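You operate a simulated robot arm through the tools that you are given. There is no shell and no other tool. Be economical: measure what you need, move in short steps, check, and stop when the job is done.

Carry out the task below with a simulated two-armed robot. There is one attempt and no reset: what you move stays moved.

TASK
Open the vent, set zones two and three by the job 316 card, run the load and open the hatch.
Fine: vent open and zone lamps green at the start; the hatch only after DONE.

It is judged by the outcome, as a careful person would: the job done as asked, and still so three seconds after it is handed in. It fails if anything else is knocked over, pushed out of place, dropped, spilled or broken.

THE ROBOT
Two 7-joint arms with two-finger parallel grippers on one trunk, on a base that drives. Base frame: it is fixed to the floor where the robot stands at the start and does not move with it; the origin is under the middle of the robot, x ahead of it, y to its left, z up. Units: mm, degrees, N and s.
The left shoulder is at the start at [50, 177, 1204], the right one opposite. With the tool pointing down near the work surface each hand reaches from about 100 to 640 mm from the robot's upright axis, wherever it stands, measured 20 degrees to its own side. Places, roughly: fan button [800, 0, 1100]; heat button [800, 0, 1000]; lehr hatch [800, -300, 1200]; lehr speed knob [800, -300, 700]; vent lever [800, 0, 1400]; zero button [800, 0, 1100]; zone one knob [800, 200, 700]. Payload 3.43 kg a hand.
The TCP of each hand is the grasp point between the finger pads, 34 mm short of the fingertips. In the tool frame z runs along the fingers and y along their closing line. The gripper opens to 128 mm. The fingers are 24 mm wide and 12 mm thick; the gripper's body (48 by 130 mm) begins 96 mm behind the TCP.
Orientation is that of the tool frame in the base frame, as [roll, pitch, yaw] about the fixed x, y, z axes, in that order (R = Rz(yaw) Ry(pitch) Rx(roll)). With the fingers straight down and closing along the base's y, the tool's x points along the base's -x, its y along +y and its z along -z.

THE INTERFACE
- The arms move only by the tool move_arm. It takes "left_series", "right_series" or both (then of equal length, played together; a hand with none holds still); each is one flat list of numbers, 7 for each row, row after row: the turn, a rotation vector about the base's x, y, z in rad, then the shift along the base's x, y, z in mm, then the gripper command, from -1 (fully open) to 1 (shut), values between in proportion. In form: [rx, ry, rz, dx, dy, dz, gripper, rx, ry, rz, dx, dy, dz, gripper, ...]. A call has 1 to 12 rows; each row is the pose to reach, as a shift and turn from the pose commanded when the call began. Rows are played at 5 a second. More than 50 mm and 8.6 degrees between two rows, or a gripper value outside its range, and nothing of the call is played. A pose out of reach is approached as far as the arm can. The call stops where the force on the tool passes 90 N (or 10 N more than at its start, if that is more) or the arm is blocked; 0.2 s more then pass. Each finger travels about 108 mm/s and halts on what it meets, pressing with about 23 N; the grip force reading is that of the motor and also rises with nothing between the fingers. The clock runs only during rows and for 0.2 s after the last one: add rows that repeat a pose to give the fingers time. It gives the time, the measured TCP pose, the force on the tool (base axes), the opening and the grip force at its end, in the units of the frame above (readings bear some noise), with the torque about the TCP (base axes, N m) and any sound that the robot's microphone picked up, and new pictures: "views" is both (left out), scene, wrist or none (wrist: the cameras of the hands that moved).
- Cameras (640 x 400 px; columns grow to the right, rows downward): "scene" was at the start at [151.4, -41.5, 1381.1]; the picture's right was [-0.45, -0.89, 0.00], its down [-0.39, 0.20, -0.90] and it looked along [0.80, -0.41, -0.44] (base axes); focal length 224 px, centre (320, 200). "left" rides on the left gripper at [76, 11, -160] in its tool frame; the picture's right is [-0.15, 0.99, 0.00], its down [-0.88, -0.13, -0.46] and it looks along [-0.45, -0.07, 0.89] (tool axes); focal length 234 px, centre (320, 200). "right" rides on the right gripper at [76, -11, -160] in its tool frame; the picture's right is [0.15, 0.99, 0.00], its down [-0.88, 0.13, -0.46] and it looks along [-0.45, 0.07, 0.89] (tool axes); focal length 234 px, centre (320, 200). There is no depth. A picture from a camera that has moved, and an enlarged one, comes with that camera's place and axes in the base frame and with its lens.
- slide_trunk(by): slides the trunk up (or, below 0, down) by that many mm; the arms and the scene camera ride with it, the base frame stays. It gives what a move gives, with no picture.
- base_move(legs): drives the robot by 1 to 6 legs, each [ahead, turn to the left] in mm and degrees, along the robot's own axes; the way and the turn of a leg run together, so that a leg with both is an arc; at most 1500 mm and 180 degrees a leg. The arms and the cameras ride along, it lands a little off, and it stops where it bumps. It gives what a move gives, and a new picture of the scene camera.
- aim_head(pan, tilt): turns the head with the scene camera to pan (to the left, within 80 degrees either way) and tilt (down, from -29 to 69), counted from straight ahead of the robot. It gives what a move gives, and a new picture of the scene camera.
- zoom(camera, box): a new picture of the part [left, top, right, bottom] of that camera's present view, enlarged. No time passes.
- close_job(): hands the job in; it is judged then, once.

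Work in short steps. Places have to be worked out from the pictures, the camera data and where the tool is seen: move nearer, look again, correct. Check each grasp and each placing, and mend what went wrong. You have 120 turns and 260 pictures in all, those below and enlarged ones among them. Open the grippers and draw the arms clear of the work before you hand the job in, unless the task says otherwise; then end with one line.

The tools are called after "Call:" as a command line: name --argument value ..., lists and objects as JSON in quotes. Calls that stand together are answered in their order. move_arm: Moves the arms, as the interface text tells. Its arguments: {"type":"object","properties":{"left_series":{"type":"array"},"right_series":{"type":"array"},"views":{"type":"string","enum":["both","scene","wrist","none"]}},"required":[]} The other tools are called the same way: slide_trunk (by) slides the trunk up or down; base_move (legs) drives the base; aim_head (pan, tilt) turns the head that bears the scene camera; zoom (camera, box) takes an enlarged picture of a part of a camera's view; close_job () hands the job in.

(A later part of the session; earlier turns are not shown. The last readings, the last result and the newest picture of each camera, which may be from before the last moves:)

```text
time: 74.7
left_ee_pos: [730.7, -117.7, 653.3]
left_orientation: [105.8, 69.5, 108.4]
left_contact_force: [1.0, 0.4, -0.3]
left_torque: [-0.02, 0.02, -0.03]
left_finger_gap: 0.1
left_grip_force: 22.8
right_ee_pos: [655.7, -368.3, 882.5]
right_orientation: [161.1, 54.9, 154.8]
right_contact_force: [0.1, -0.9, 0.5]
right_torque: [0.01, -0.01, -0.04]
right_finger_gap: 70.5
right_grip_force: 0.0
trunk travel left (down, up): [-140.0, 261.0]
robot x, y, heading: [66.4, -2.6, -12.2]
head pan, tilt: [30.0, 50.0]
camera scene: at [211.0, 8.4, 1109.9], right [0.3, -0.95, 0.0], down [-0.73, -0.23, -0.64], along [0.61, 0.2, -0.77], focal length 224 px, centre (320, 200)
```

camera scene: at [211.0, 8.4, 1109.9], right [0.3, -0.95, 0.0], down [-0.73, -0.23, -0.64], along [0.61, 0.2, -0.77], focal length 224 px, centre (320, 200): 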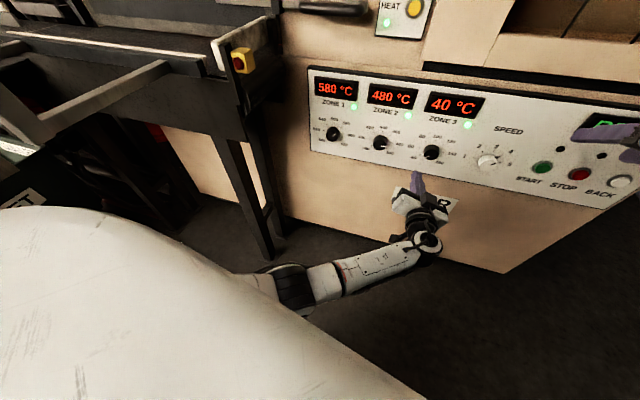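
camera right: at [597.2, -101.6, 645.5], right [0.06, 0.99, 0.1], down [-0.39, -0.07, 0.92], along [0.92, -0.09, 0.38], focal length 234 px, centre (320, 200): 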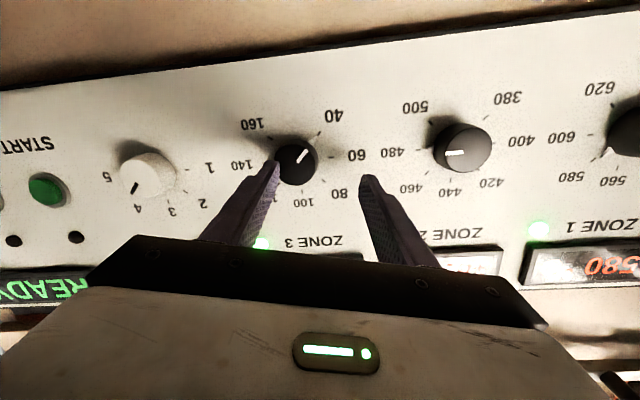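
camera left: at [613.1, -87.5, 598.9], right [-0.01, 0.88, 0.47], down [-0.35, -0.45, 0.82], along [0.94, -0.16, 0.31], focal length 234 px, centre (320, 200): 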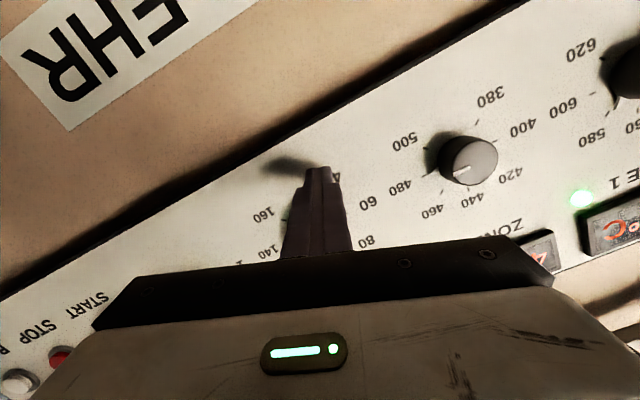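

The elbow touches nothing; that arm is simply in a poor posture. The right arm did zone 2 flawlessly from (167,0) facing straight, so I will move the base 145 mm to the right and repeat that pose for zone 3. First I draw both hands back.

Call:
move_arm --left_series '[0, 0, 0, -20, 5, 15, 1, 0, 0, 0, -40, 15, 40, 1, 0, 0, 0, -55, 25, 70, 1, 0, 0, 0, -70, 35, 100, 1, 0, 0, 0, -85, 45, 130, 1, 0, 0, 0, -100, 55, 160, 1, 0, 0, 0, -110, 65, 190, 1, 0, 0, 0, -120, 75, 220, 1]' --right_series '[0, 0, 0, -20, 0, 0, -0.1, 0, 0, 0, -40, 0, 0, -0.1, 0, 0, 0, -60, 0, 0, -0.1, 0, 0, 0, -80, 0, 0, -0.1, 0, 0, 0, -100, 0, 0, -0.1, 0, 0, 0, -110, 0, 0, -0.1, 0, 0, 0, -120, 0, 0, -0.1, 0, 0, 0, -120, 0, 0, -0.1]' --views "scene"

```text
time: 76.0
left_ee_pos: [673.5, -53.5, 858.5]
left_orientation: [79.0, 68.6, 84.7]
left_contact_force: [-0.5, -0.6, -0.6]
left_torque: [0.03, -0.02, 0.02]
left_finger_gap: 0.0
left_grip_force: 23.6
right_ee_pos: [552.9, -369.2, 882.7]
right_orientation: [161.2, 54.8, 154.8]
right_contact_force: [0.2, 0.1, -0.3]
right_torque: [-0.01, 0.01, 0.02]
right_finger_gap: 70.2
right_grip_force: 0.1
trunk travel left (down, up): [-140.0, 261.0]
robot x, y, heading: [68.9, 1.8, -12.4]
head pan, tilt: [30.0, 50.0]
stopped in row 6 (left hand): the arm was blocked; the commanded pose is now the measured one
camera scene: at [211.4, 8.5, 1109.9], right [0.3, -0.95, 0.0], down [-0.73, -0.23, -0.64], along [0.61, 0.2, -0.77], focal length 224 px, centre (320, 200)
```

scene: 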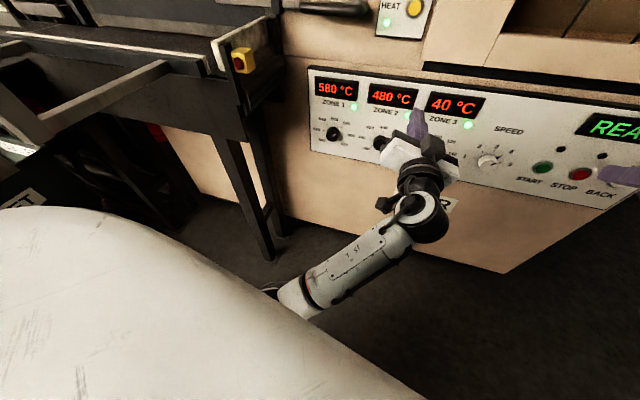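

Good progress. I fold the left hand further: pitch it down and bring it back and up.

Call:
move_arm --left_series '[0, 0.12, 0, -15, 10, 15, 1, 0, 0.24, 0, -30, 20, 30, 1, 0, 0.36, 0, -50, 30, 50, 1, 0, 0.48, 0, -70, 40, 70, 1, 0, 0.6, 0, -90, 50, 90, 1, 0, 0.72, 0, -110, 60, 110, 1, 0, 0.84, 0, -130, 70, 130, 1]' --views "scene"

```text
time: 76.7
left_ee_pos: [653.0, 11.8, 871.0]
left_orientation: [106.0, 57.8, 113.5]
left_contact_force: [0.7, 0.2, -0.8]
left_torque: [-0.03, 0.01, -0.02]
left_finger_gap: 0.2
left_grip_force: 23.4
right_ee_pos: [552.2, -369.3, 882.8]
right_orientation: [161.1, 54.9, 154.7]
right_contact_force: [-0.2, 0.1, -1.2]
right_torque: [0.02, -0.01, 0.0]
right_finger_gap: 70.3
right_grip_force: 0.0
trunk travel left (down, up): [-140.0, 261.0]
robot x, y, heading: [68.7, 0.2, -12.4]
head pan, tilt: [30.0, 50.0]
stopped in row 3 (left hand): the arm was blocked; the commanded pose is now the measured one
camera scene: at [211.2, 8.5, 1109.9], right [0.3, -0.95, 0.0], down [-0.73, -0.23, -0.64], along [0.61, 0.2, -0.77], focal length 224 px, centre (320, 200)
```

scene: 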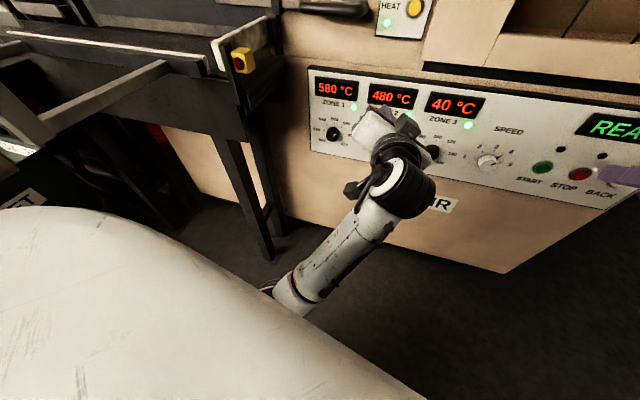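

Both hands are now well back (about 570 mm ahead of the base). I make the side-step: back, turn right, forward, turn straight.

Call:
base_move --legs '[[-130, 0], [0, -25], [265, 0], [0, 37.3]]'

```text
time: 82.5
left_ee_pos: [720.1, -0.6, 871.0]
left_orientation: [105.9, 57.9, 125.4]
left_contact_force: [-0.2, -0.3, -0.3]
left_torque: [-0.01, 0.0, 0.0]
left_finger_gap: 0.0
left_grip_force: 23.0
right_ee_pos: [700.5, -393.1, 882.5]
right_orientation: [161.2, 55.0, 166.7]
right_contact_force: [-0.9, -0.1, -0.2]
right_torque: [0.01, 0.0, -0.01]
right_finger_gap: 70.6
right_grip_force: 0.0
trunk travel left (down, up): [-140.0, 261.0]
robot x, y, heading: [152.4, -129.8, -0.3]
head pan, tilt: [30.0, 50.0]
camera scene: at [288.0, -94.3, 1110.0], right [0.49, -0.87, 0.0], down [-0.67, -0.38, -0.64], along [0.56, 0.32, -0.77], focal length 224 px, centre (320, 200)
```

scene: 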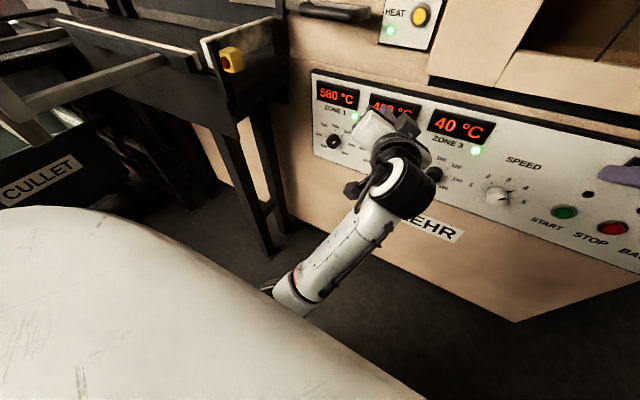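

Base is at (152,-130), straight. I shift the left hand farther left and back, and lower the trunk 75 mm.

Call:
move_arm --left_series '[0, 0, 0, -10, 20, 5, 1, 0, 0, 0, -20, 40, 10, 1, 0, 0, 0, -30, 60, 15, 1, 0, 0, 0, -40, 80, 20, 1, 0, 0, 0, -50, 100, 30, 1]' --views "none"

Call:
slide_trunk --by -75

Call:
aim_head --pan 5 --tilt 50

```text
time: 83.7
left_ee_pos: [672.8, 100.6, 923.5]
left_orientation: [101.4, 59.2, 121.7]
left_contact_force: [-0.5, 1.3, -0.5]
left_torque: [0.01, 0.01, 0.0]
left_finger_gap: 0.1
left_grip_force: 22.9
right_ee_pos: [700.5, -393.2, 883.4]
right_orientation: [161.1, 55.0, 166.8]
right_contact_force: [0.8, -0.5, 0.6]
right_torque: [0.03, 0.01, -0.03]
right_finger_gap: 70.5
right_grip_force: 0.1
trunk travel left (down, up): [-140.0, 261.0]
robot x, y, heading: [152.0, -129.7, -0.3]
head pan, tilt: [30.0, 50.0]
```

```text
time: 84.8
left_ee_pos: [671.2, 100.3, 849.1]
left_orientation: [101.2, 59.3, 121.6]
left_contact_force: [0.3, 0.3, 0.0]
left_torque: [0.01, 0.04, 0.03]
left_finger_gap: 0.0
left_grip_force: 23.3
right_ee_pos: [699.6, -392.3, 808.0]
right_orientation: [161.2, 55.0, 166.7]
right_contact_force: [0.4, 0.0, -0.5]
right_torque: [-0.02, -0.03, 0.01]
right_finger_gap: 70.4
right_grip_force: 0.0
trunk travel left (down, up): [-65.0, 336.0]
robot x, y, heading: [152.4, -130.7, -0.2]
head pan, tilt: [30.0, 50.0]
```

```text
time: 85.7
left_ee_pos: [672.8, 100.1, 848.7]
left_orientation: [101.4, 59.3, 121.5]
left_contact_force: [-0.7, 0.4, -1.1]
left_torque: [0.01, -0.02, 0.0]
left_finger_gap: 0.0
left_grip_force: 22.8
right_ee_pos: [700.3, -393.0, 809.1]
right_orientation: [161.1, 54.9, 166.7]
right_contact_force: [0.1, -0.1, 0.1]
right_torque: [-0.02, -0.01, -0.03]
right_finger_gap: 70.5
right_grip_force: 0.1
trunk travel left (down, up): [-65.0, 336.0]
robot x, y, heading: [150.0, -129.9, -0.3]
head pan, tilt: [5.0, 50.0]
camera scene: at [297.8, -126.1, 1035.0], right [0.08, -1.0, 0.0], down [-0.76, -0.06, -0.64], along [0.64, 0.05, -0.77], focal length 224 px, centre (320, 200)
```

scene: 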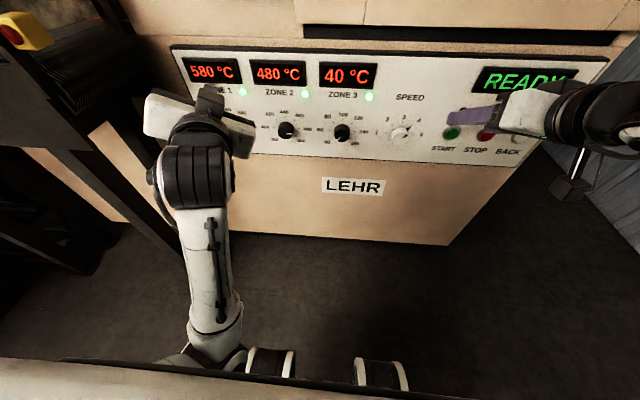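

I bring the right hand across to zone 3, then level it.

Call:
move_arm --right_series '[0, 0, 0, 0, 40, 0, -0.1, 0, 0, 0, 0, 85, 0, -0.1, 0, 0, 0, 0, 130, -10, -0.1, -0.02, -0.1, -0.02, 0, 175, -25, -0.1, -0.04, -0.2, -0.05, 5, 215, -45, -0.1, -0.06, -0.3, -0.08, 10, 245, -65, -0.1, -0.08, -0.4, -0.1, 20, 270, -85, -0.1, -0.1, -0.5, -0.12, 30, 280, -100, -0.1, -0.12, -0.57, -0.14, 35, 280, -108, -0.1]' --views "both"

```text
time: 87.7
left_ee_pos: [673.5, 100.1, 848.8]
left_orientation: [101.4, 59.3, 121.6]
left_contact_force: [-1.0, -0.1, -0.2]
left_torque: [-0.01, -0.05, 0.02]
left_finger_gap: 0.2
left_grip_force: 22.0
right_ee_pos: [735.7, -112.8, 701.4]
right_orientation: [99.1, 86.6, 97.4]
right_contact_force: [0.4, -0.9, -0.7]
right_torque: [-0.02, 0.01, 0.0]
right_finger_gap: 70.3
right_grip_force: 0.1
trunk travel left (down, up): [-65.0, 336.0]
robot x, y, heading: [149.1, -133.6, -0.3]
head pan, tilt: [5.0, 50.0]
camera scene: at [297.8, -126.2, 1035.0], right [0.08, -1.0, 0.0], down [-0.76, -0.06, -0.64], along [0.64, 0.05, -0.77], focal length 224 px, centre (320, 200)
camera right: at [574.1, -114.5, 626.7], right [0.03, 1.0, -0.09], down [-0.44, 0.09, 0.89], along [0.9, 0.01, 0.45], focal length 234 px, centre (320, 200)
```

scene: 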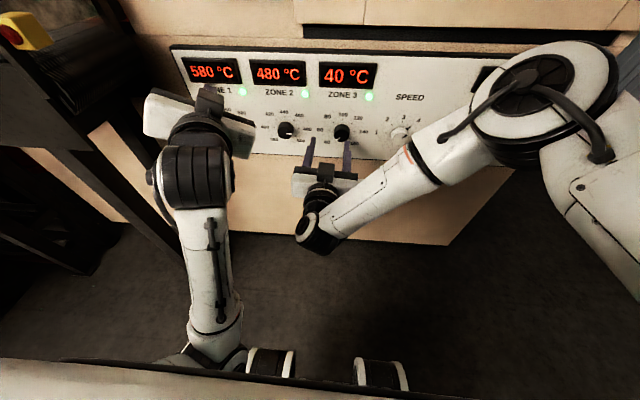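
right: 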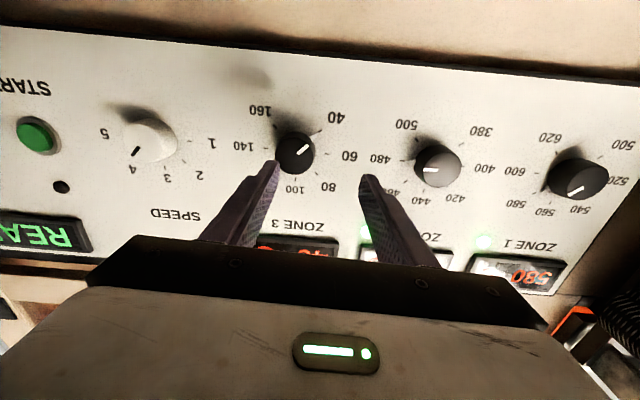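

Everything reachable here. Using zone 2 as reference, zone 3's axis is at about y=-136, z=695. I line up in front of it.

Call:
move_arm --right_series '[0, 0, 0.03, 0, -12, -3, -0.1, 0, 0, 0.03, 5, -23, -6, -0.1, 0, 0, 0.03, 18, -23, -6, -0.1, 0, 0, 0.03, 30, -23, -6, -0.1]' --views "wrist"

Call:
zoom --camera "right" --box '[200, 100, 440, 250]'

```text
time: 88.7
left_ee_pos: [672.6, 99.8, 847.8]
left_orientation: [101.5, 59.4, 121.6]
left_contact_force: [0.8, 0.5, 0.1]
left_torque: [-0.01, 0.01, -0.05]
left_finger_gap: 0.0
left_grip_force: 23.1
right_ee_pos: [765.2, -137.1, 693.6]
right_orientation: [101.5, 86.6, 101.7]
right_contact_force: [0.7, -0.7, -0.5]
right_torque: [-0.04, -0.02, 0.0]
right_finger_gap: 70.6
right_grip_force: 0.0
trunk travel left (down, up): [-65.0, 336.0]
robot x, y, heading: [148.3, -131.0, -0.1]
head pan, tilt: [5.0, 50.0]
camera right: at [603.9, -144.0, 619.5], right [0.0, 1.0, -0.09], down [-0.44, 0.08, 0.89], along [0.9, 0.04, 0.44], focal length 234 px, centre (320, 200)
```

right: 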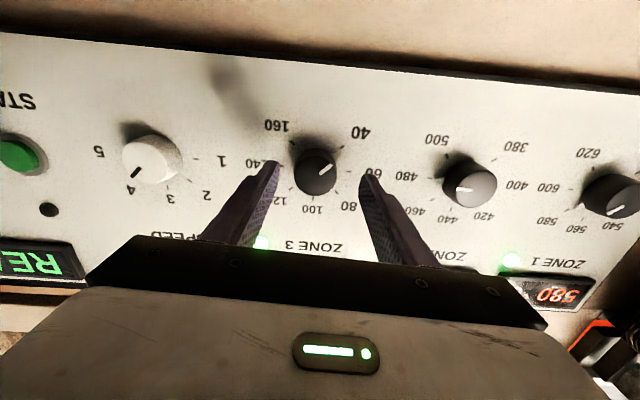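

```text
2.67 times, centred on (320, 175) of right
camera zoom: at [603.9, -144.0, 619.5], right [0.0, 1.0, -0.09], down [-0.44, 0.08, 0.89], along [0.9, 0.04, 0.44], focal length 624 px, centre (320, 267)
```

zoom: 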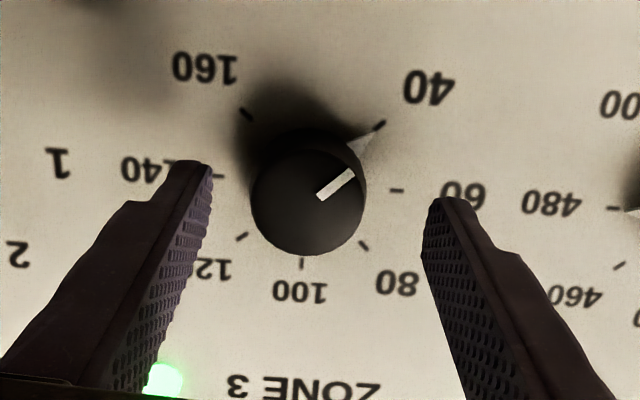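

I go in 24 mm (slightly right), grip and check the force.

Call:
move_arm --right_series '[0, 0, 0, 12, -2, 1, -0.1, 0, 0, 0, 24, -2, 1, -0.1, 0, 0, 0, 24, -2, 1, 1, 0, 0, 0, 24, -2, 1, 1]' --views "wrist"

```text
time: 89.7
left_ee_pos: [672.4, 99.2, 847.5]
left_orientation: [101.4, 59.4, 121.6]
left_contact_force: [0.0, 0.3, 0.0]
left_torque: [-0.02, -0.04, 0.01]
left_finger_gap: 0.0
left_grip_force: 22.6
right_ee_pos: [790.2, -140.3, 694.8]
right_orientation: [103.4, 86.5, 102.9]
right_contact_force: [-4.1, -10.4, -1.6]
right_torque: [-0.01, -0.02, -0.29]
right_finger_gap: 41.3
right_grip_force: 44.8
trunk travel left (down, up): [-65.0, 336.0]
robot x, y, heading: [151.0, -133.4, -0.4]
head pan, tilt: [5.0, 50.0]
camera right: at [628.7, -146.8, 620.2], right [0.0, 1.0, -0.09], down [-0.44, 0.08, 0.89], along [0.9, 0.03, 0.44], focal length 234 px, centre (320, 200)
```

right: 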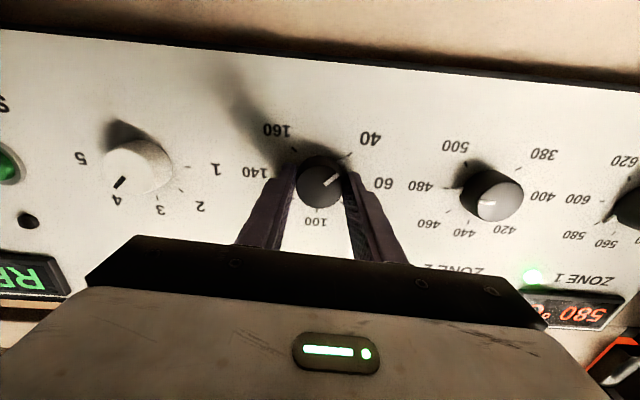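

Gripped (41 mm). I turn 90° clockwise in one call, relieving the side force.

Call:
move_arm --right_series '[0.131, 0, 0, 0, -2, 0, 1, 0.262, 0, 0, 0, -2, 0, 1, 0.393, 0, 0, 0, -2, 0, 1, 0.524, 0, 0, 0, -2, 0, 1, 0.654, 0, 0, 0, -2, 0, 1, 0.785, 0, 0, 0, -2, 0, 1, 0.916, 0, 0, 0, -2, 0, 1, 1.047, 0, 0, 0, -2, 0, 1, 1.178, 0, 0, 0, -2, 0, 1, 1.309, 0, 0, 0, -2, 0, 1, 1.44, 0, 0, 0, -2, 0, 1, 1.571, 0, 0, 0, -2, 0, 1]' --views "both"

Call:
zoom --camera "right" --box '[200, 100, 440, 250]'

```text
time: 92.3
left_ee_pos: [673.6, 100.0, 847.3]
left_orientation: [101.6, 59.4, 121.8]
left_contact_force: [0.5, 0.1, -0.2]
left_torque: [-0.02, -0.01, 0.03]
left_finger_gap: 0.0
left_grip_force: 22.9
right_ee_pos: [788.0, -139.4, 695.3]
right_orientation: [90.7, -3.7, 89.8]
right_contact_force: [14.8, -17.1, -16.0]
right_torque: [0.02, 0.45, -0.07]
right_finger_gap: 41.3
right_grip_force: 44.7
right hand out of reach, approached as far as the arm can: row 7, 8, 9, 10, 11, 12
trunk travel left (down, up): [-65.0, 336.0]
robot x, y, heading: [153.3, -131.6, -0.2]
head pan, tilt: [5.0, 50.0]
camera scene: at [299.7, -127.1, 1034.5], right [0.08, -1.0, 0.0], down [-0.77, -0.06, -0.64], along [0.64, 0.05, -0.77], focal length 224 px, centre (320, 200)
camera right: at [628.7, -62.6, 691.0], right [0.01, 0.08, 1.0], down [-0.46, -0.89, 0.08], along [0.89, -0.46, 0.03], focal length 234 px, centre (320, 200)
```

scene: 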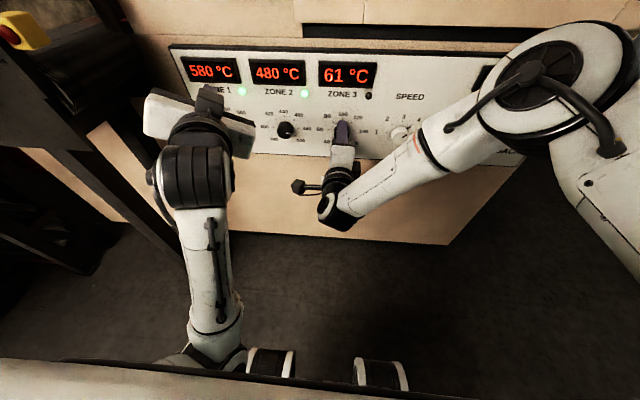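
right: 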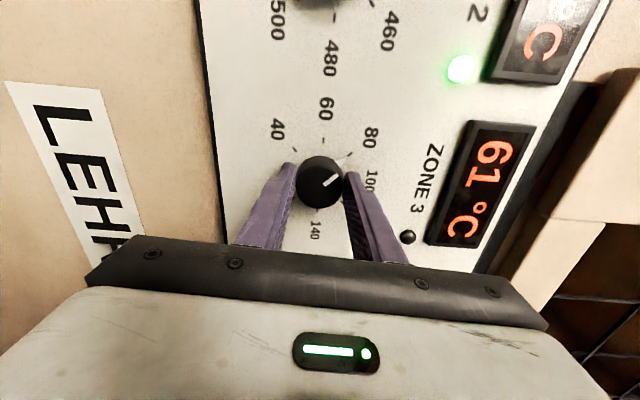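

```text
2.67 times, centred on (320, 175) of right
camera zoom: at [628.7, -62.6, 691.0], right [0.01, 0.08, 1.0], down [-0.46, -0.89, 0.08], along [0.89, -0.46, 0.03], focal length 624 px, centre (320, 267)
```

zoom: 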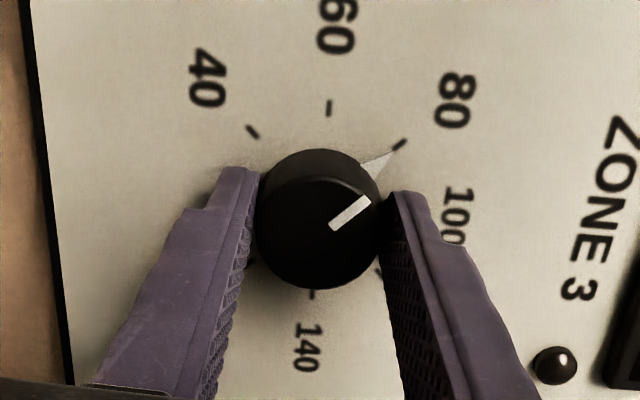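

The pointer sits exactly on 80. Before releasing I ease out the side forces.

Call:
move_arm --right_series '[0, 0, 0, 0, -2, -2, 1, 0, 0, 0, 0, -4, -3, 1, 0, 0, 0, 0, -4, -3, 1]' --views "none"

```text
time: 93.1
left_ee_pos: [674.5, 99.0, 846.5]
left_orientation: [101.7, 59.3, 121.8]
left_contact_force: [1.3, -0.3, 0.8]
left_torque: [0.0, 0.01, 0.01]
left_finger_gap: 0.0
left_grip_force: 23.1
right_ee_pos: [787.3, -139.0, 696.4]
right_orientation: [90.7, -3.6, 89.8]
right_contact_force: [20.5, -12.0, -18.4]
right_torque: [0.07, 0.61, -0.45]
right_finger_gap: 41.0
right_grip_force: 45.0
right hand out of reach, approached as far as the arm can: row 1, 2, 3
trunk travel left (down, up): [-65.0, 336.0]
robot x, y, heading: [147.5, -130.8, -0.4]
head pan, tilt: [5.0, 50.0]
```

Easing works (−17→−12 N); I repeat with a larger step.

Call:
move_arm --right_series '[0, 0, 0, -1, -4, -3, 1, 0, 0, 0, -1, -8, -5, 1, 0, 0, 0, -1, -8, -5, 1]' --views "scene"

```text
time: 93.9
left_ee_pos: [675.0, 100.1, 846.6]
left_orientation: [101.8, 59.3, 122.1]
left_contact_force: [-0.2, -0.1, 0.0]
left_torque: [0.02, -0.02, -0.01]
left_finger_gap: 0.0
left_grip_force: 23.1
right_ee_pos: [784.6, -137.5, 696.2]
right_orientation: [90.7, -3.5, 90.0]
right_contact_force: [20.7, -8.8, -22.7]
right_torque: [0.06, 0.62, -0.28]
right_finger_gap: 40.3
right_grip_force: 45.2
right hand out of reach, approached as far as the arm can: row 1, 2, 3
trunk travel left (down, up): [-65.0, 336.0]
robot x, y, heading: [148.6, -132.5, -0.4]
head pan, tilt: [5.0, 50.0]
camera scene: at [300.5, -126.7, 1034.4], right [0.08, -1.0, 0.0], down [-0.77, -0.06, -0.64], along [0.64, 0.05, -0.77], focal length 224 px, centre (320, 200)
```

scene: 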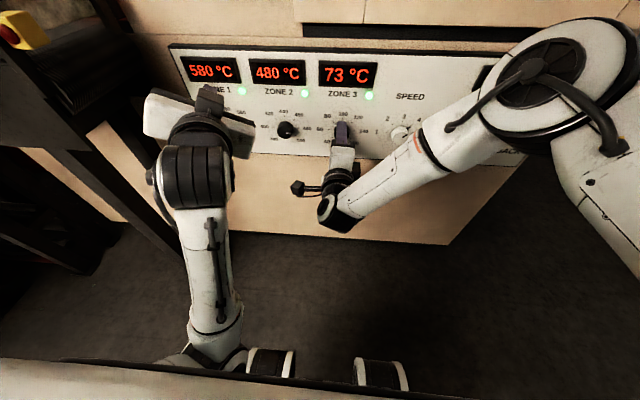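

Side force is down to 9 N. I release now and back straight out.

Call:
move_arm --right_series '[0, 0, 0, 0, 0, 0, -0.1, 0, 0, 0, 0, 0, 0, -0.1, 0, 0, 0, -30, 0, 0, -0.1, 0, 0, 0, -60, 0, 0, -0.1]' --views "both"

Call:
zoom --camera "right" --box '[240, 80, 400, 180]'

Call:
zoom --camera "scene" --box '[170, 40, 410, 190]'

```text
time: 94.9
left_ee_pos: [673.2, 100.1, 848.4]
left_orientation: [101.5, 59.4, 121.7]
left_contact_force: [-0.7, -0.3, 0.4]
left_torque: [-0.02, -0.02, -0.01]
left_finger_gap: 0.0
left_grip_force: 23.4
right_ee_pos: [723.5, -133.7, 699.2]
right_orientation: [89.8, -3.4, 90.6]
right_contact_force: [0.7, 0.1, 0.1]
right_torque: [-0.03, -0.03, -0.01]
right_finger_gap: 70.0
right_grip_force: 0.0
trunk travel left (down, up): [-65.0, 336.0]
robot x, y, heading: [149.2, -132.4, -0.3]
head pan, tilt: [5.0, 50.0]
camera scene: at [297.8, -126.2, 1035.0], right [0.08, -1.0, 0.0], down [-0.76, -0.06, -0.64], along [0.64, 0.05, -0.77], focal length 224 px, centre (320, 200)
camera right: at [562.2, -59.9, 693.0], right [0.0, 0.09, 1.0], down [-0.44, -0.89, 0.08], along [0.9, -0.44, 0.04], focal length 234 px, centre (320, 200)
```

scene: 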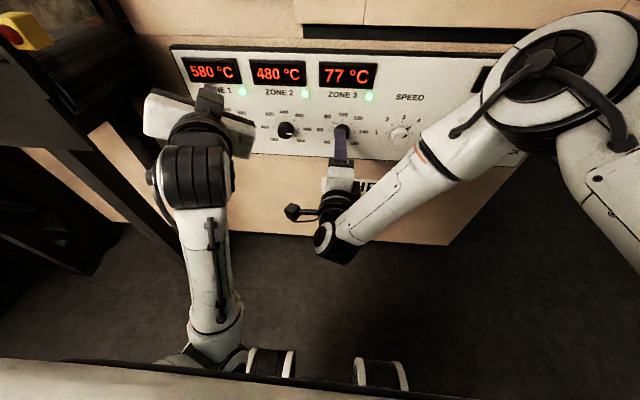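
right: 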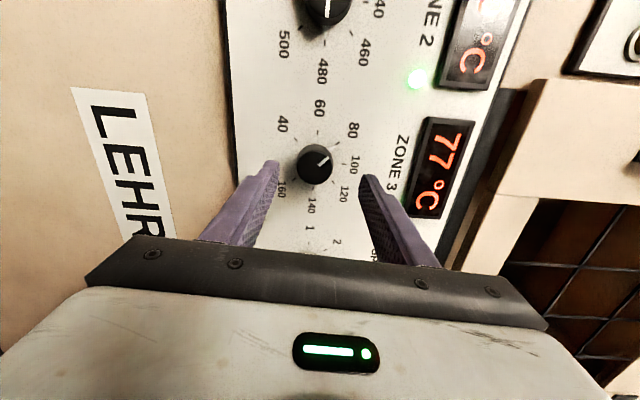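

```text
4.00 times, centred on (320, 130) of right
camera zoom: at [562.2, -59.9, 693.0], right [0.0, 0.09, 1.0], down [-0.44, -0.89, 0.08], along [0.9, -0.44, 0.04], focal length 937 px, centre (320, 480)
```

zoom: 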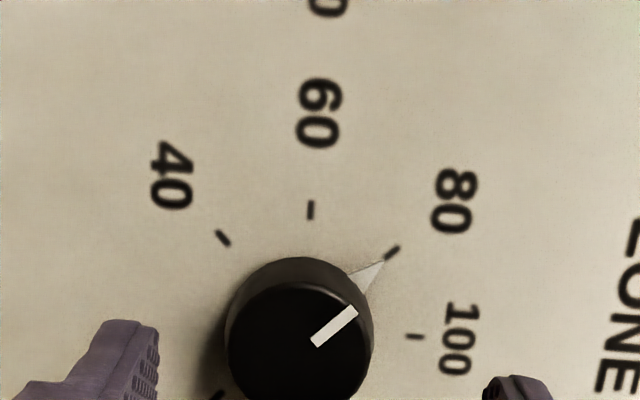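

```text
2.67 times, centred on (290, 115) of scene
camera zoom: at [297.8, -126.2, 1035.0], right [0.08, -1.0, 0.0], down [-0.76, -0.06, -0.64], along [0.64, 0.05, -0.77], focal length 598 px, centre (400, 427)
```

zoom: 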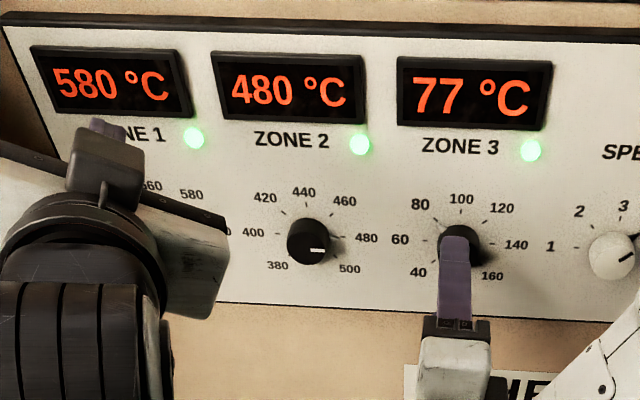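

Zone 3 points at 80 and all lamps are green. I roll the right hand back level, in place and closed, before moving to START (≈ (825,-418,704)).

Call:
move_arm --right_series '[-0.14, 0, 0, 0, 0, 0, 0.3, -0.28, 0, 0, 0, 0, 0, 0.6, -0.42, 0, 0, 0, 0, 0, 1, -0.56, 0, 0, 0, 0, 0, 1, -0.7, 0, 0, 0, 0, 0, 1, -0.84, 0, 0, 0, 0, 0, 1, -0.98, 0, 0, 0, 0, 0, 1, -1.12, 0, 0, 0, 0, 0, 1, -1.26, 0, 0, 0, 0, 0, 1, -1.4, 0, 0, 0, 0, 0, 1, -1.52, 0, 0, 0, 0, 0, 1]' --views "none"

Call:
move_arm --right_series '[0, 0.1, 0, -10, -40, 0, 1, 0, 0.2, 0, -20, -80, 10, 1, 0, 0.3, 0, -30, -120, 20, 1, 0, 0.4, 0, -40, -160, 30, 1, 0, 0.5, 0, -40, -200, 40, 1, 0, 0.5, 0, -40, -240, 40, 1, 0, 0.5, 0, -30, -270, 40, 1, 0, 0.5, 0, -10, -284, 35, 1]' --views "both"

```text
time: 97.3
left_ee_pos: [672.8, 99.9, 847.7]
left_orientation: [101.5, 59.5, 121.7]
left_contact_force: [0.3, -0.7, 0.2]
left_torque: [-0.01, -0.02, -0.01]
left_finger_gap: 0.0
left_grip_force: 23.2
right_ee_pos: [722.4, -136.4, 700.0]
right_orientation: [96.6, 83.8, 96.8]
right_contact_force: [0.2, -0.3, -0.4]
right_torque: [0.0, 0.01, -0.01]
right_finger_gap: 0.0
right_grip_force: 23.3
trunk travel left (down, up): [-65.0, 336.0]
robot x, y, heading: [150.1, -134.9, -0.5]
head pan, tilt: [5.0, 50.0]
```

```text
time: 99.1
left_ee_pos: [672.6, 99.8, 848.4]
left_orientation: [101.5, 59.3, 121.7]
left_contact_force: [-0.3, 0.9, -0.2]
left_torque: [0.0, -0.03, 0.05]
left_finger_gap: 0.1
left_grip_force: 23.1
right_ee_pos: [711.9, -421.9, 733.1]
right_orientation: [168.6, 60.0, 167.2]
right_contact_force: [-0.1, -0.5, 0.0]
right_torque: [-0.03, 0.06, 0.02]
right_finger_gap: 0.0
right_grip_force: 22.9
trunk travel left (down, up): [-65.0, 336.0]
robot x, y, heading: [152.7, -133.4, -0.2]
head pan, tilt: [5.0, 50.0]
camera scene: at [297.7, -126.2, 1035.0], right [0.08, -1.0, 0.0], down [-0.76, -0.06, -0.64], along [0.64, 0.05, -0.77], focal length 224 px, centre (320, 200)
camera right: at [534.6, -423.9, 745.3], right [-0.02, 1.0, -0.03], down [0.04, 0.03, 1.0], along [1.0, 0.02, -0.04], focal length 234 px, centre (320, 200)
```

scene: 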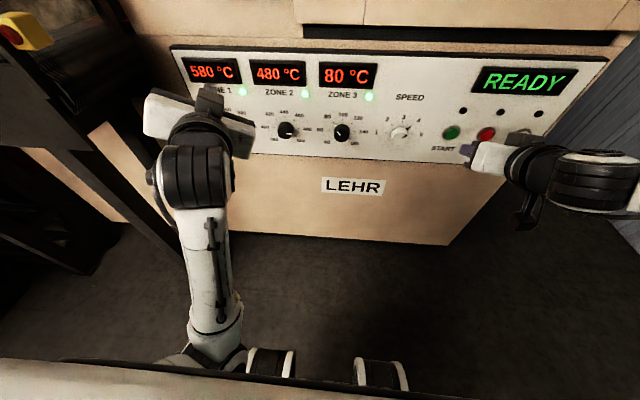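
right: 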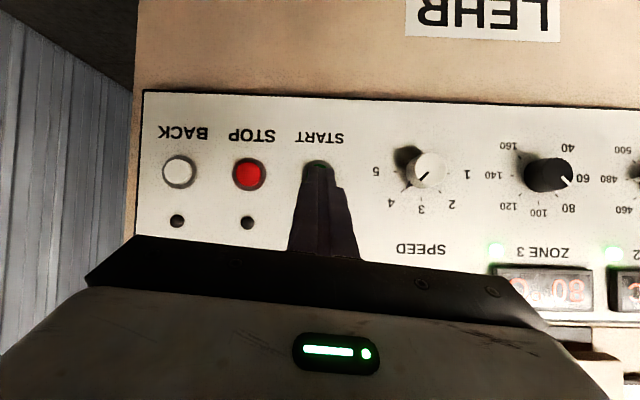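

Display reads 580/480/80, all green, READY. The fingertips point at START (y≈-421, z≈697). I lower 19 and approach to about 10 mm short.

Call:
move_arm --right_series '[0, 0, 0, 15, 0, -10, 1, 0, 0, 0, 35, 0, -19, 1, 0, 0, 0, 55, 0, -19, 1, 0, 0, 0, 68, 0, -19, 1]' --views "both"

Call:
zoom --camera "scene" --box '[380, 60, 620, 210]'

```text
time: 100.1
left_ee_pos: [672.7, 100.0, 847.9]
left_orientation: [101.5, 59.4, 121.7]
left_contact_force: [0.2, 0.0, 0.3]
left_torque: [0.0, 0.01, 0.0]
left_finger_gap: 0.0
left_grip_force: 23.1
right_ee_pos: [781.2, -419.3, 716.7]
right_orientation: [168.7, 60.0, 167.2]
right_contact_force: [-0.5, 0.3, -0.4]
right_torque: [0.0, 0.02, -0.03]
right_finger_gap: 0.0
right_grip_force: 22.3
trunk travel left (down, up): [-65.0, 336.0]
robot x, y, heading: [151.0, -132.4, -0.4]
head pan, tilt: [5.0, 50.0]
camera scene: at [297.8, -126.2, 1035.0], right [0.08, -1.0, 0.0], down [-0.76, -0.06, -0.64], along [0.64, 0.05, -0.77], focal length 224 px, centre (320, 200)
camera right: at [603.6, -422.9, 727.7], right [-0.02, 1.0, -0.03], down [0.04, 0.03, 1.0], along [1.0, 0.02, -0.04], focal length 234 px, centre (320, 200)
```

scene: 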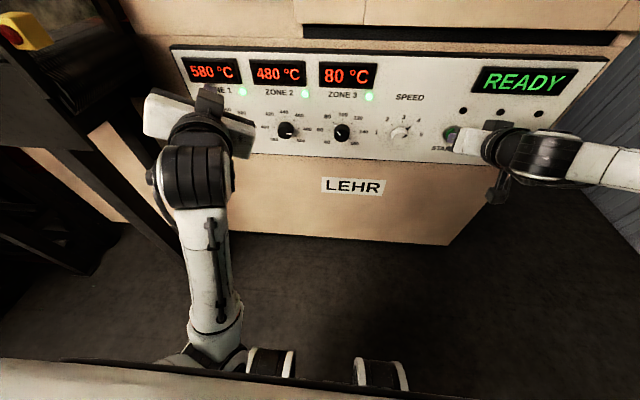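
right: 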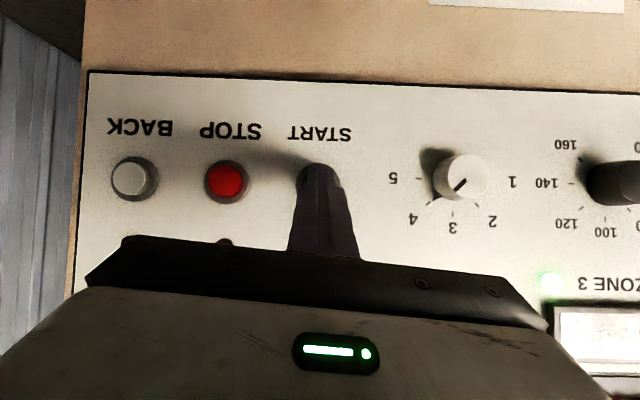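

```text
2.67 times, centred on (500, 135) of scene
camera zoom: at [297.8, -126.2, 1035.0], right [0.08, -1.0, 0.0], down [-0.76, -0.06, -0.64], along [0.64, 0.05, -0.77], focal length 598 px, centre (-160, 373)
```

zoom: 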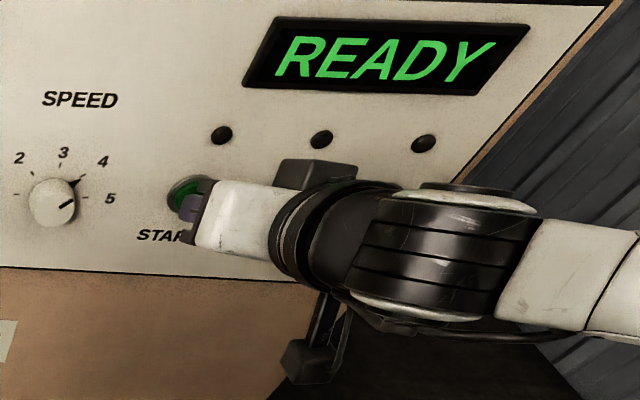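

Tips lined up with START. I push in gradually until READY changes.

Call:
move_arm --right_series '[0, 0, 0, 8, 0, 0, 1, 0, 0, 0, 14, 0, 0, 1, 0, 0, 0, 19, 0, 0, 1]' --views "scene"

```text
time: 101.0
left_ee_pos: [668.5, 100.3, 851.1]
left_orientation: [100.9, 59.7, 121.2]
left_contact_force: [0.4, -0.1, -0.2]
left_torque: [0.01, -0.03, -0.01]
left_finger_gap: 0.0
left_grip_force: 23.0
right_ee_pos: [792.3, -418.4, 714.0]
right_orientation: [168.6, 59.5, 167.1]
right_contact_force: [-49.5, -5.6, 18.2]
right_torque: [0.02, -0.23, -0.08]
right_finger_gap: 0.1
right_grip_force: 22.6
trunk travel left (down, up): [-65.0, 336.0]
robot x, y, heading: [151.7, -128.9, -0.6]
head pan, tilt: [5.0, 50.0]
heard: click
stopped in row 3 (right hand): the force on the tool passed its limit at 93 N (the readings are from after the stop); the commanded pose is now the measured one
camera scene: at [292.5, -127.0, 1035.7], right [0.08, -1.0, 0.0], down [-0.76, -0.06, -0.65], along [0.64, 0.05, -0.76], focal length 224 px, centre (320, 200)
```

scene: 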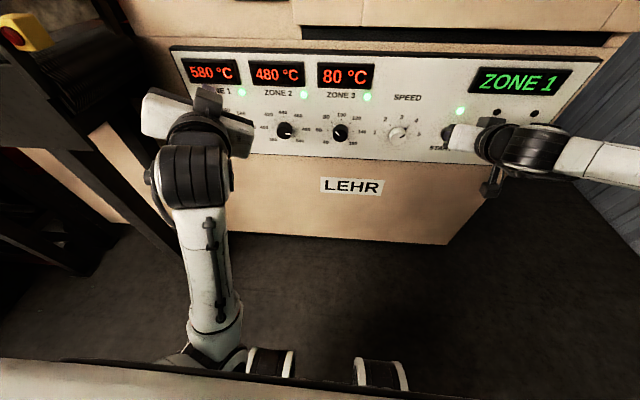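

Click, lamp lit, display "ZONE 1": the load is running. I back off the button and raise the trunk for the hatch while waiting for DONE.

Call:
move_arm --right_series '[0, 0, 0, -30, 0, 0, 1, 0, 0, 0, -70, 0, 0, 1, 0, 0, 0, -100, 0, 0, 1]' --views "none"

Call:
slide_trunk --by 260

Call:
aim_head --pan -10 --tilt 30

```text
time: 101.8
left_ee_pos: [671.9, 99.4, 849.4]
left_orientation: [101.4, 59.5, 121.6]
left_contact_force: [0.1, -0.6, 0.3]
left_torque: [0.02, 0.01, 0.02]
left_finger_gap: 0.0
left_grip_force: 23.6
right_ee_pos: [695.1, -418.8, 710.8]
right_orientation: [169.0, 59.4, 167.4]
right_contact_force: [0.8, 0.5, -1.2]
right_torque: [0.0, 0.0, 0.0]
right_finger_gap: 0.1
right_grip_force: 23.0
trunk travel left (down, up): [-65.0, 336.0]
robot x, y, heading: [150.5, -133.6, -0.7]
head pan, tilt: [5.0, 50.0]
```

```text
time: 104.5
left_ee_pos: [674.2, 98.7, 1108.4]
left_orientation: [101.4, 59.4, 121.5]
left_contact_force: [-0.1, -1.1, -0.2]
left_torque: [0.04, 0.01, 0.0]
left_finger_gap: 0.1
left_grip_force: 23.1
right_ee_pos: [696.1, -420.3, 971.5]
right_orientation: [168.9, 59.4, 167.2]
right_contact_force: [0.3, -0.9, 0.0]
right_torque: [-0.02, -0.01, 0.0]
right_finger_gap: 0.0
right_grip_force: 22.8
trunk travel left (down, up): [-325.0, 76.0]
robot x, y, heading: [148.1, -128.5, -0.6]
head pan, tilt: [5.0, 50.0]
```

```text
time: 105.3
left_ee_pos: [672.7, 99.0, 1108.5]
left_orientation: [101.3, 59.5, 121.5]
left_contact_force: [-0.6, 0.9, 0.1]
left_torque: [0.02, 0.02, -0.01]
left_finger_gap: 0.1
left_grip_force: 22.8
right_ee_pos: [695.7, -419.9, 971.5]
right_orientation: [168.9, 59.3, 167.1]
right_contact_force: [0.2, -1.0, -0.7]
right_torque: [0.02, 0.0, -0.01]
right_finger_gap: 0.1
right_grip_force: 23.5
trunk travel left (down, up): [-325.0, 76.0]
robot x, y, heading: [152.9, -132.2, -0.6]
head pan, tilt: [-10.0, 30.0]
camera scene: at [308.6, -149.3, 1324.4], right [-0.18, -0.98, 0.0], down [-0.49, 0.09, -0.87], along [0.85, -0.16, -0.5], focal length 224 px, centre (320, 200)
```

scene: 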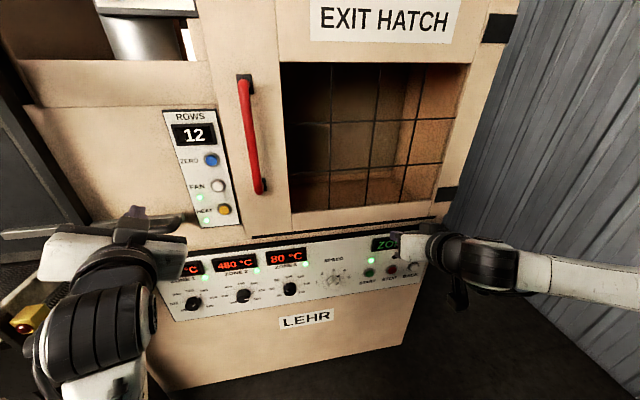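

The handle bar works out at about (792,-95), z 1080–1305. I bring the right hand level in front of it, gripper open, still waiting for DONE.

Call:
move_arm --right_series '[0, 0, 0, 0, 30, 30, 0.3, 0, 0, 0, 0, 65, 60, -0.1, 0, -0.1, 0, 0, 100, 90, -0.1, -0.02, -0.2, 0, 0, 135, 120, -0.1, -0.04, -0.3, 0, 0, 170, 150, -0.1, -0.06, -0.4, 0, 0, 205, 180, -0.1, -0.08, -0.5, 0, 0, 240, 205, -0.1, -0.09, -0.525, 0, 0, 280, 219, -0.1, -0.09, -0.525, 0, 0, 310, 219, -0.1, -0.09, -0.525, 0, 0, 325, 219, -0.1]' --views "both"

```text
time: 107.5
left_ee_pos: [673.2, 100.1, 1109.6]
left_orientation: [101.4, 59.5, 121.6]
left_contact_force: [0.4, 0.4, -0.6]
left_torque: [0.0, -0.05, 0.02]
left_finger_gap: 0.0
left_grip_force: 23.0
right_ee_pos: [694.9, -94.2, 1191.2]
right_orientation: [86.9, 88.4, 85.6]
right_contact_force: [0.8, 0.7, -0.4]
right_torque: [-0.01, -0.02, 0.01]
right_finger_gap: 70.8
right_grip_force: 0.0
trunk travel left (down, up): [-325.0, 76.0]
robot x, y, heading: [152.9, -130.1, -0.8]
head pan, tilt: [-10.0, 30.0]
camera scene: at [308.5, -149.1, 1324.5], right [-0.18, -0.98, 0.0], down [-0.49, 0.09, -0.87], along [0.85, -0.16, -0.5], focal length 224 px, centre (320, 200)
camera right: at [534.7, -100.1, 1114.2], right [0.02, 0.99, -0.12], down [-0.45, 0.12, 0.88], along [0.89, 0.03, 0.45], focal length 234 px, centre (320, 200)
```

scene: 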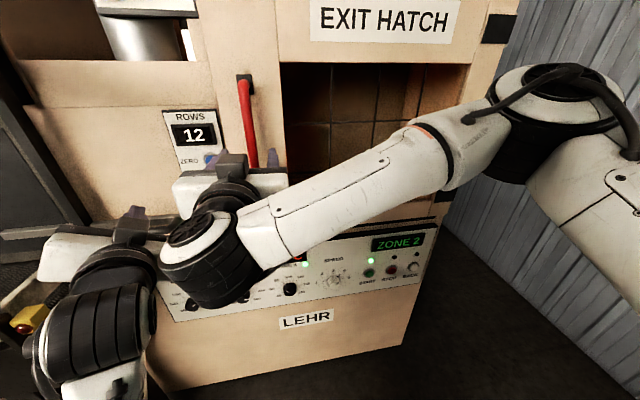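
right: 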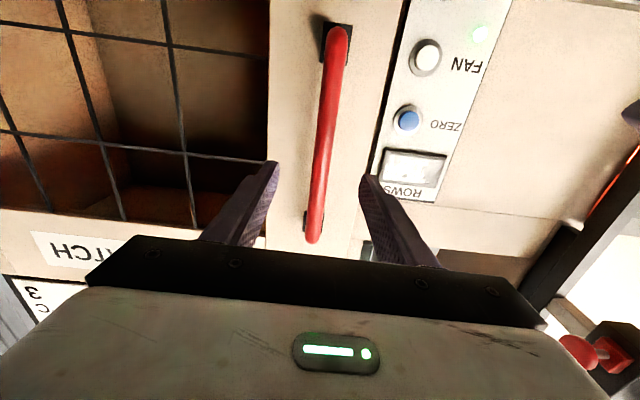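

Handle is centred between the fingers; the run is in zone 2. I advance halfway and wait.

Call:
move_arm --right_series '[0, 0, 0, 15, 0, 0, -0.1, 0, 0, 0, 30, 0, 0, -0.1, 0, 0, 0, 45, 0, 0, -0.1, 0, 0, 0, 45, 0, 0, -0.1, 0, 0, 0, 45, 0, 0, -0.1, 0, 0, 0, 45, 0, 0, -0.1, 0, 0, 0, 45, 0, 0, -0.1, 0, 0, 0, 45, 0, 0, -0.1, 0, 0, 0, 45, 0, 0, -0.1, 0, 0, 0, 45, 0, 0, -0.1, 0, 0, 0, 45, 0, 0, -0.1, 0, 0, 0, 45, 0, 0, -0.1]' --views "both"

```text
time: 110.1
left_ee_pos: [671.6, 99.1, 1109.0]
left_orientation: [101.4, 59.6, 121.5]
left_contact_force: [-0.3, -0.4, -1.1]
left_torque: [0.02, 0.0, 0.01]
left_finger_gap: 0.2
left_grip_force: 22.5
right_ee_pos: [743.0, -94.8, 1190.0]
right_orientation: [87.9, 88.4, 86.7]
right_contact_force: [-1.1, 0.0, -0.1]
right_torque: [0.02, -0.01, 0.02]
right_finger_gap: 70.4
right_grip_force: 0.0
trunk travel left (down, up): [-325.0, 76.0]
robot x, y, heading: [152.7, -131.7, -0.8]
head pan, tilt: [-10.0, 30.0]
camera scene: at [308.5, -149.4, 1324.5], right [-0.18, -0.98, 0.0], down [-0.49, 0.09, -0.87], along [0.85, -0.16, -0.5], focal length 224 px, centre (320, 200)
camera right: at [581.7, -99.9, 1114.0], right [0.02, 0.99, -0.12], down [-0.45, 0.12, 0.88], along [0.89, 0.03, 0.45], focal length 234 px, centre (320, 200)
```

scene: 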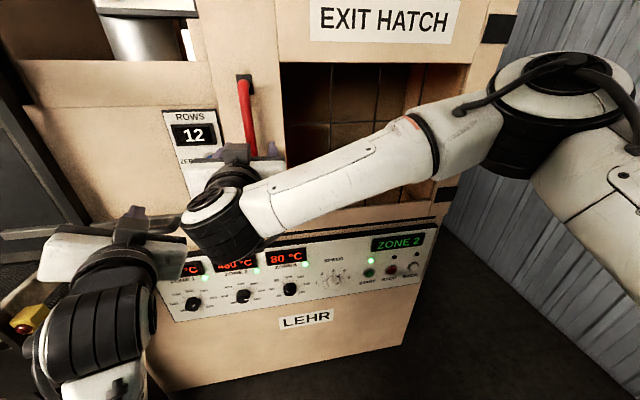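
right: 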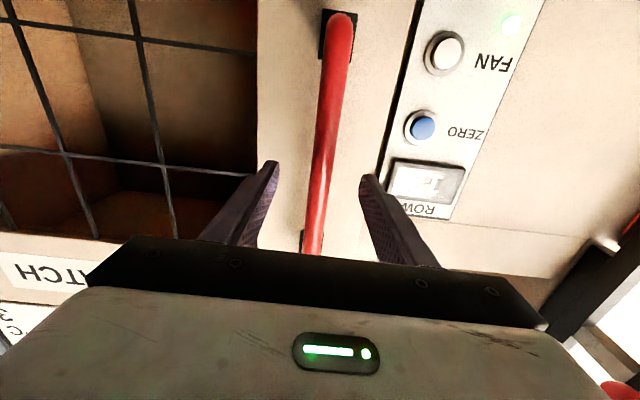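

Still zone 2. I wait with several hold calls.

Call:
move_arm --right_series '[0, 0, 0, 0, 0, 0, -0.1, 0, 0, 0, 0, 0, 0, -0.1, 0, 0, 0, 0, 0, 0, -0.1, 0, 0, 0, 0, 0, 0, -0.1, 0, 0, 0, 0, 0, 0, -0.1, 0, 0, 0, 0, 0, 0, -0.1, 0, 0, 0, 0, 0, 0, -0.1, 0, 0, 0, 0, 0, 0, -0.1, 0, 0, 0, 0, 0, 0, -0.1, 0, 0, 0, 0, 0, 0, -0.1, 0, 0, 0, 0, 0, 0, -0.1, 0, 0, 0, 0, 0, 0, -0.1]' --views "none"

Call:
move_arm --right_series '[0, 0, 0, 0, 0, 0, -0.1, 0, 0, 0, 0, 0, 0, -0.1, 0, 0, 0, 0, 0, 0, -0.1, 0, 0, 0, 0, 0, 0, -0.1, 0, 0, 0, 0, 0, 0, -0.1, 0, 0, 0, 0, 0, 0, -0.1, 0, 0, 0, 0, 0, 0, -0.1, 0, 0, 0, 0, 0, 0, -0.1, 0, 0, 0, 0, 0, 0, -0.1, 0, 0, 0, 0, 0, 0, -0.1, 0, 0, 0, 0, 0, 0, -0.1, 0, 0, 0, 0, 0, 0, -0.1]' --views "scene"

```text
time: 112.7
left_ee_pos: [672.5, 99.9, 1108.5]
left_orientation: [101.5, 59.6, 121.4]
left_contact_force: [0.1, -0.3, 0.6]
left_torque: [0.0, 0.0, 0.02]
left_finger_gap: 0.0
left_grip_force: 23.2
right_ee_pos: [742.2, -94.1, 1189.9]
right_orientation: [87.8, 88.4, 86.6]
right_contact_force: [0.3, -0.6, 0.1]
right_torque: [0.03, -0.03, -0.01]
right_finger_gap: 70.0
right_grip_force: 0.0
trunk travel left (down, up): [-325.0, 76.0]
robot x, y, heading: [151.6, -131.3, -0.7]
head pan, tilt: [-10.0, 30.0]
```

```text
time: 115.3
left_ee_pos: [672.5, 98.5, 1108.8]
left_orientation: [101.4, 59.5, 121.5]
left_contact_force: [0.5, 0.6, -0.5]
left_torque: [0.01, 0.05, -0.01]
left_finger_gap: 0.0
left_grip_force: 23.2
right_ee_pos: [742.5, -95.1, 1191.4]
right_orientation: [88.0, 88.4, 86.7]
right_contact_force: [-0.2, -0.2, -0.6]
right_torque: [-0.03, -0.03, -0.02]
right_finger_gap: 70.5
right_grip_force: 0.1
trunk travel left (down, up): [-325.0, 76.0]
robot x, y, heading: [151.3, -130.3, -0.8]
head pan, tilt: [-10.0, 30.0]
camera scene: at [308.5, -149.4, 1324.5], right [-0.18, -0.98, 0.0], down [-0.49, 0.09, -0.87], along [0.85, -0.16, -0.5], focal length 224 px, centre (320, 200)
```

scene: 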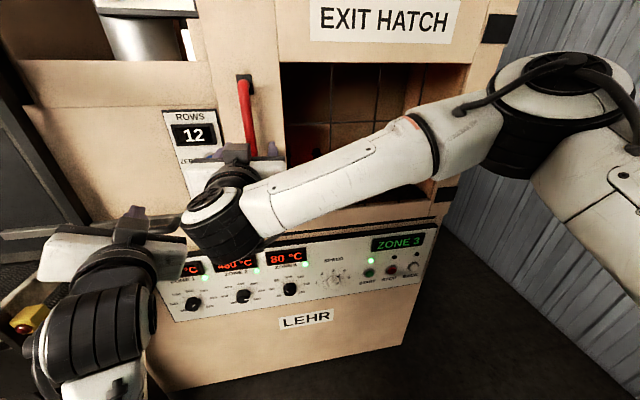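

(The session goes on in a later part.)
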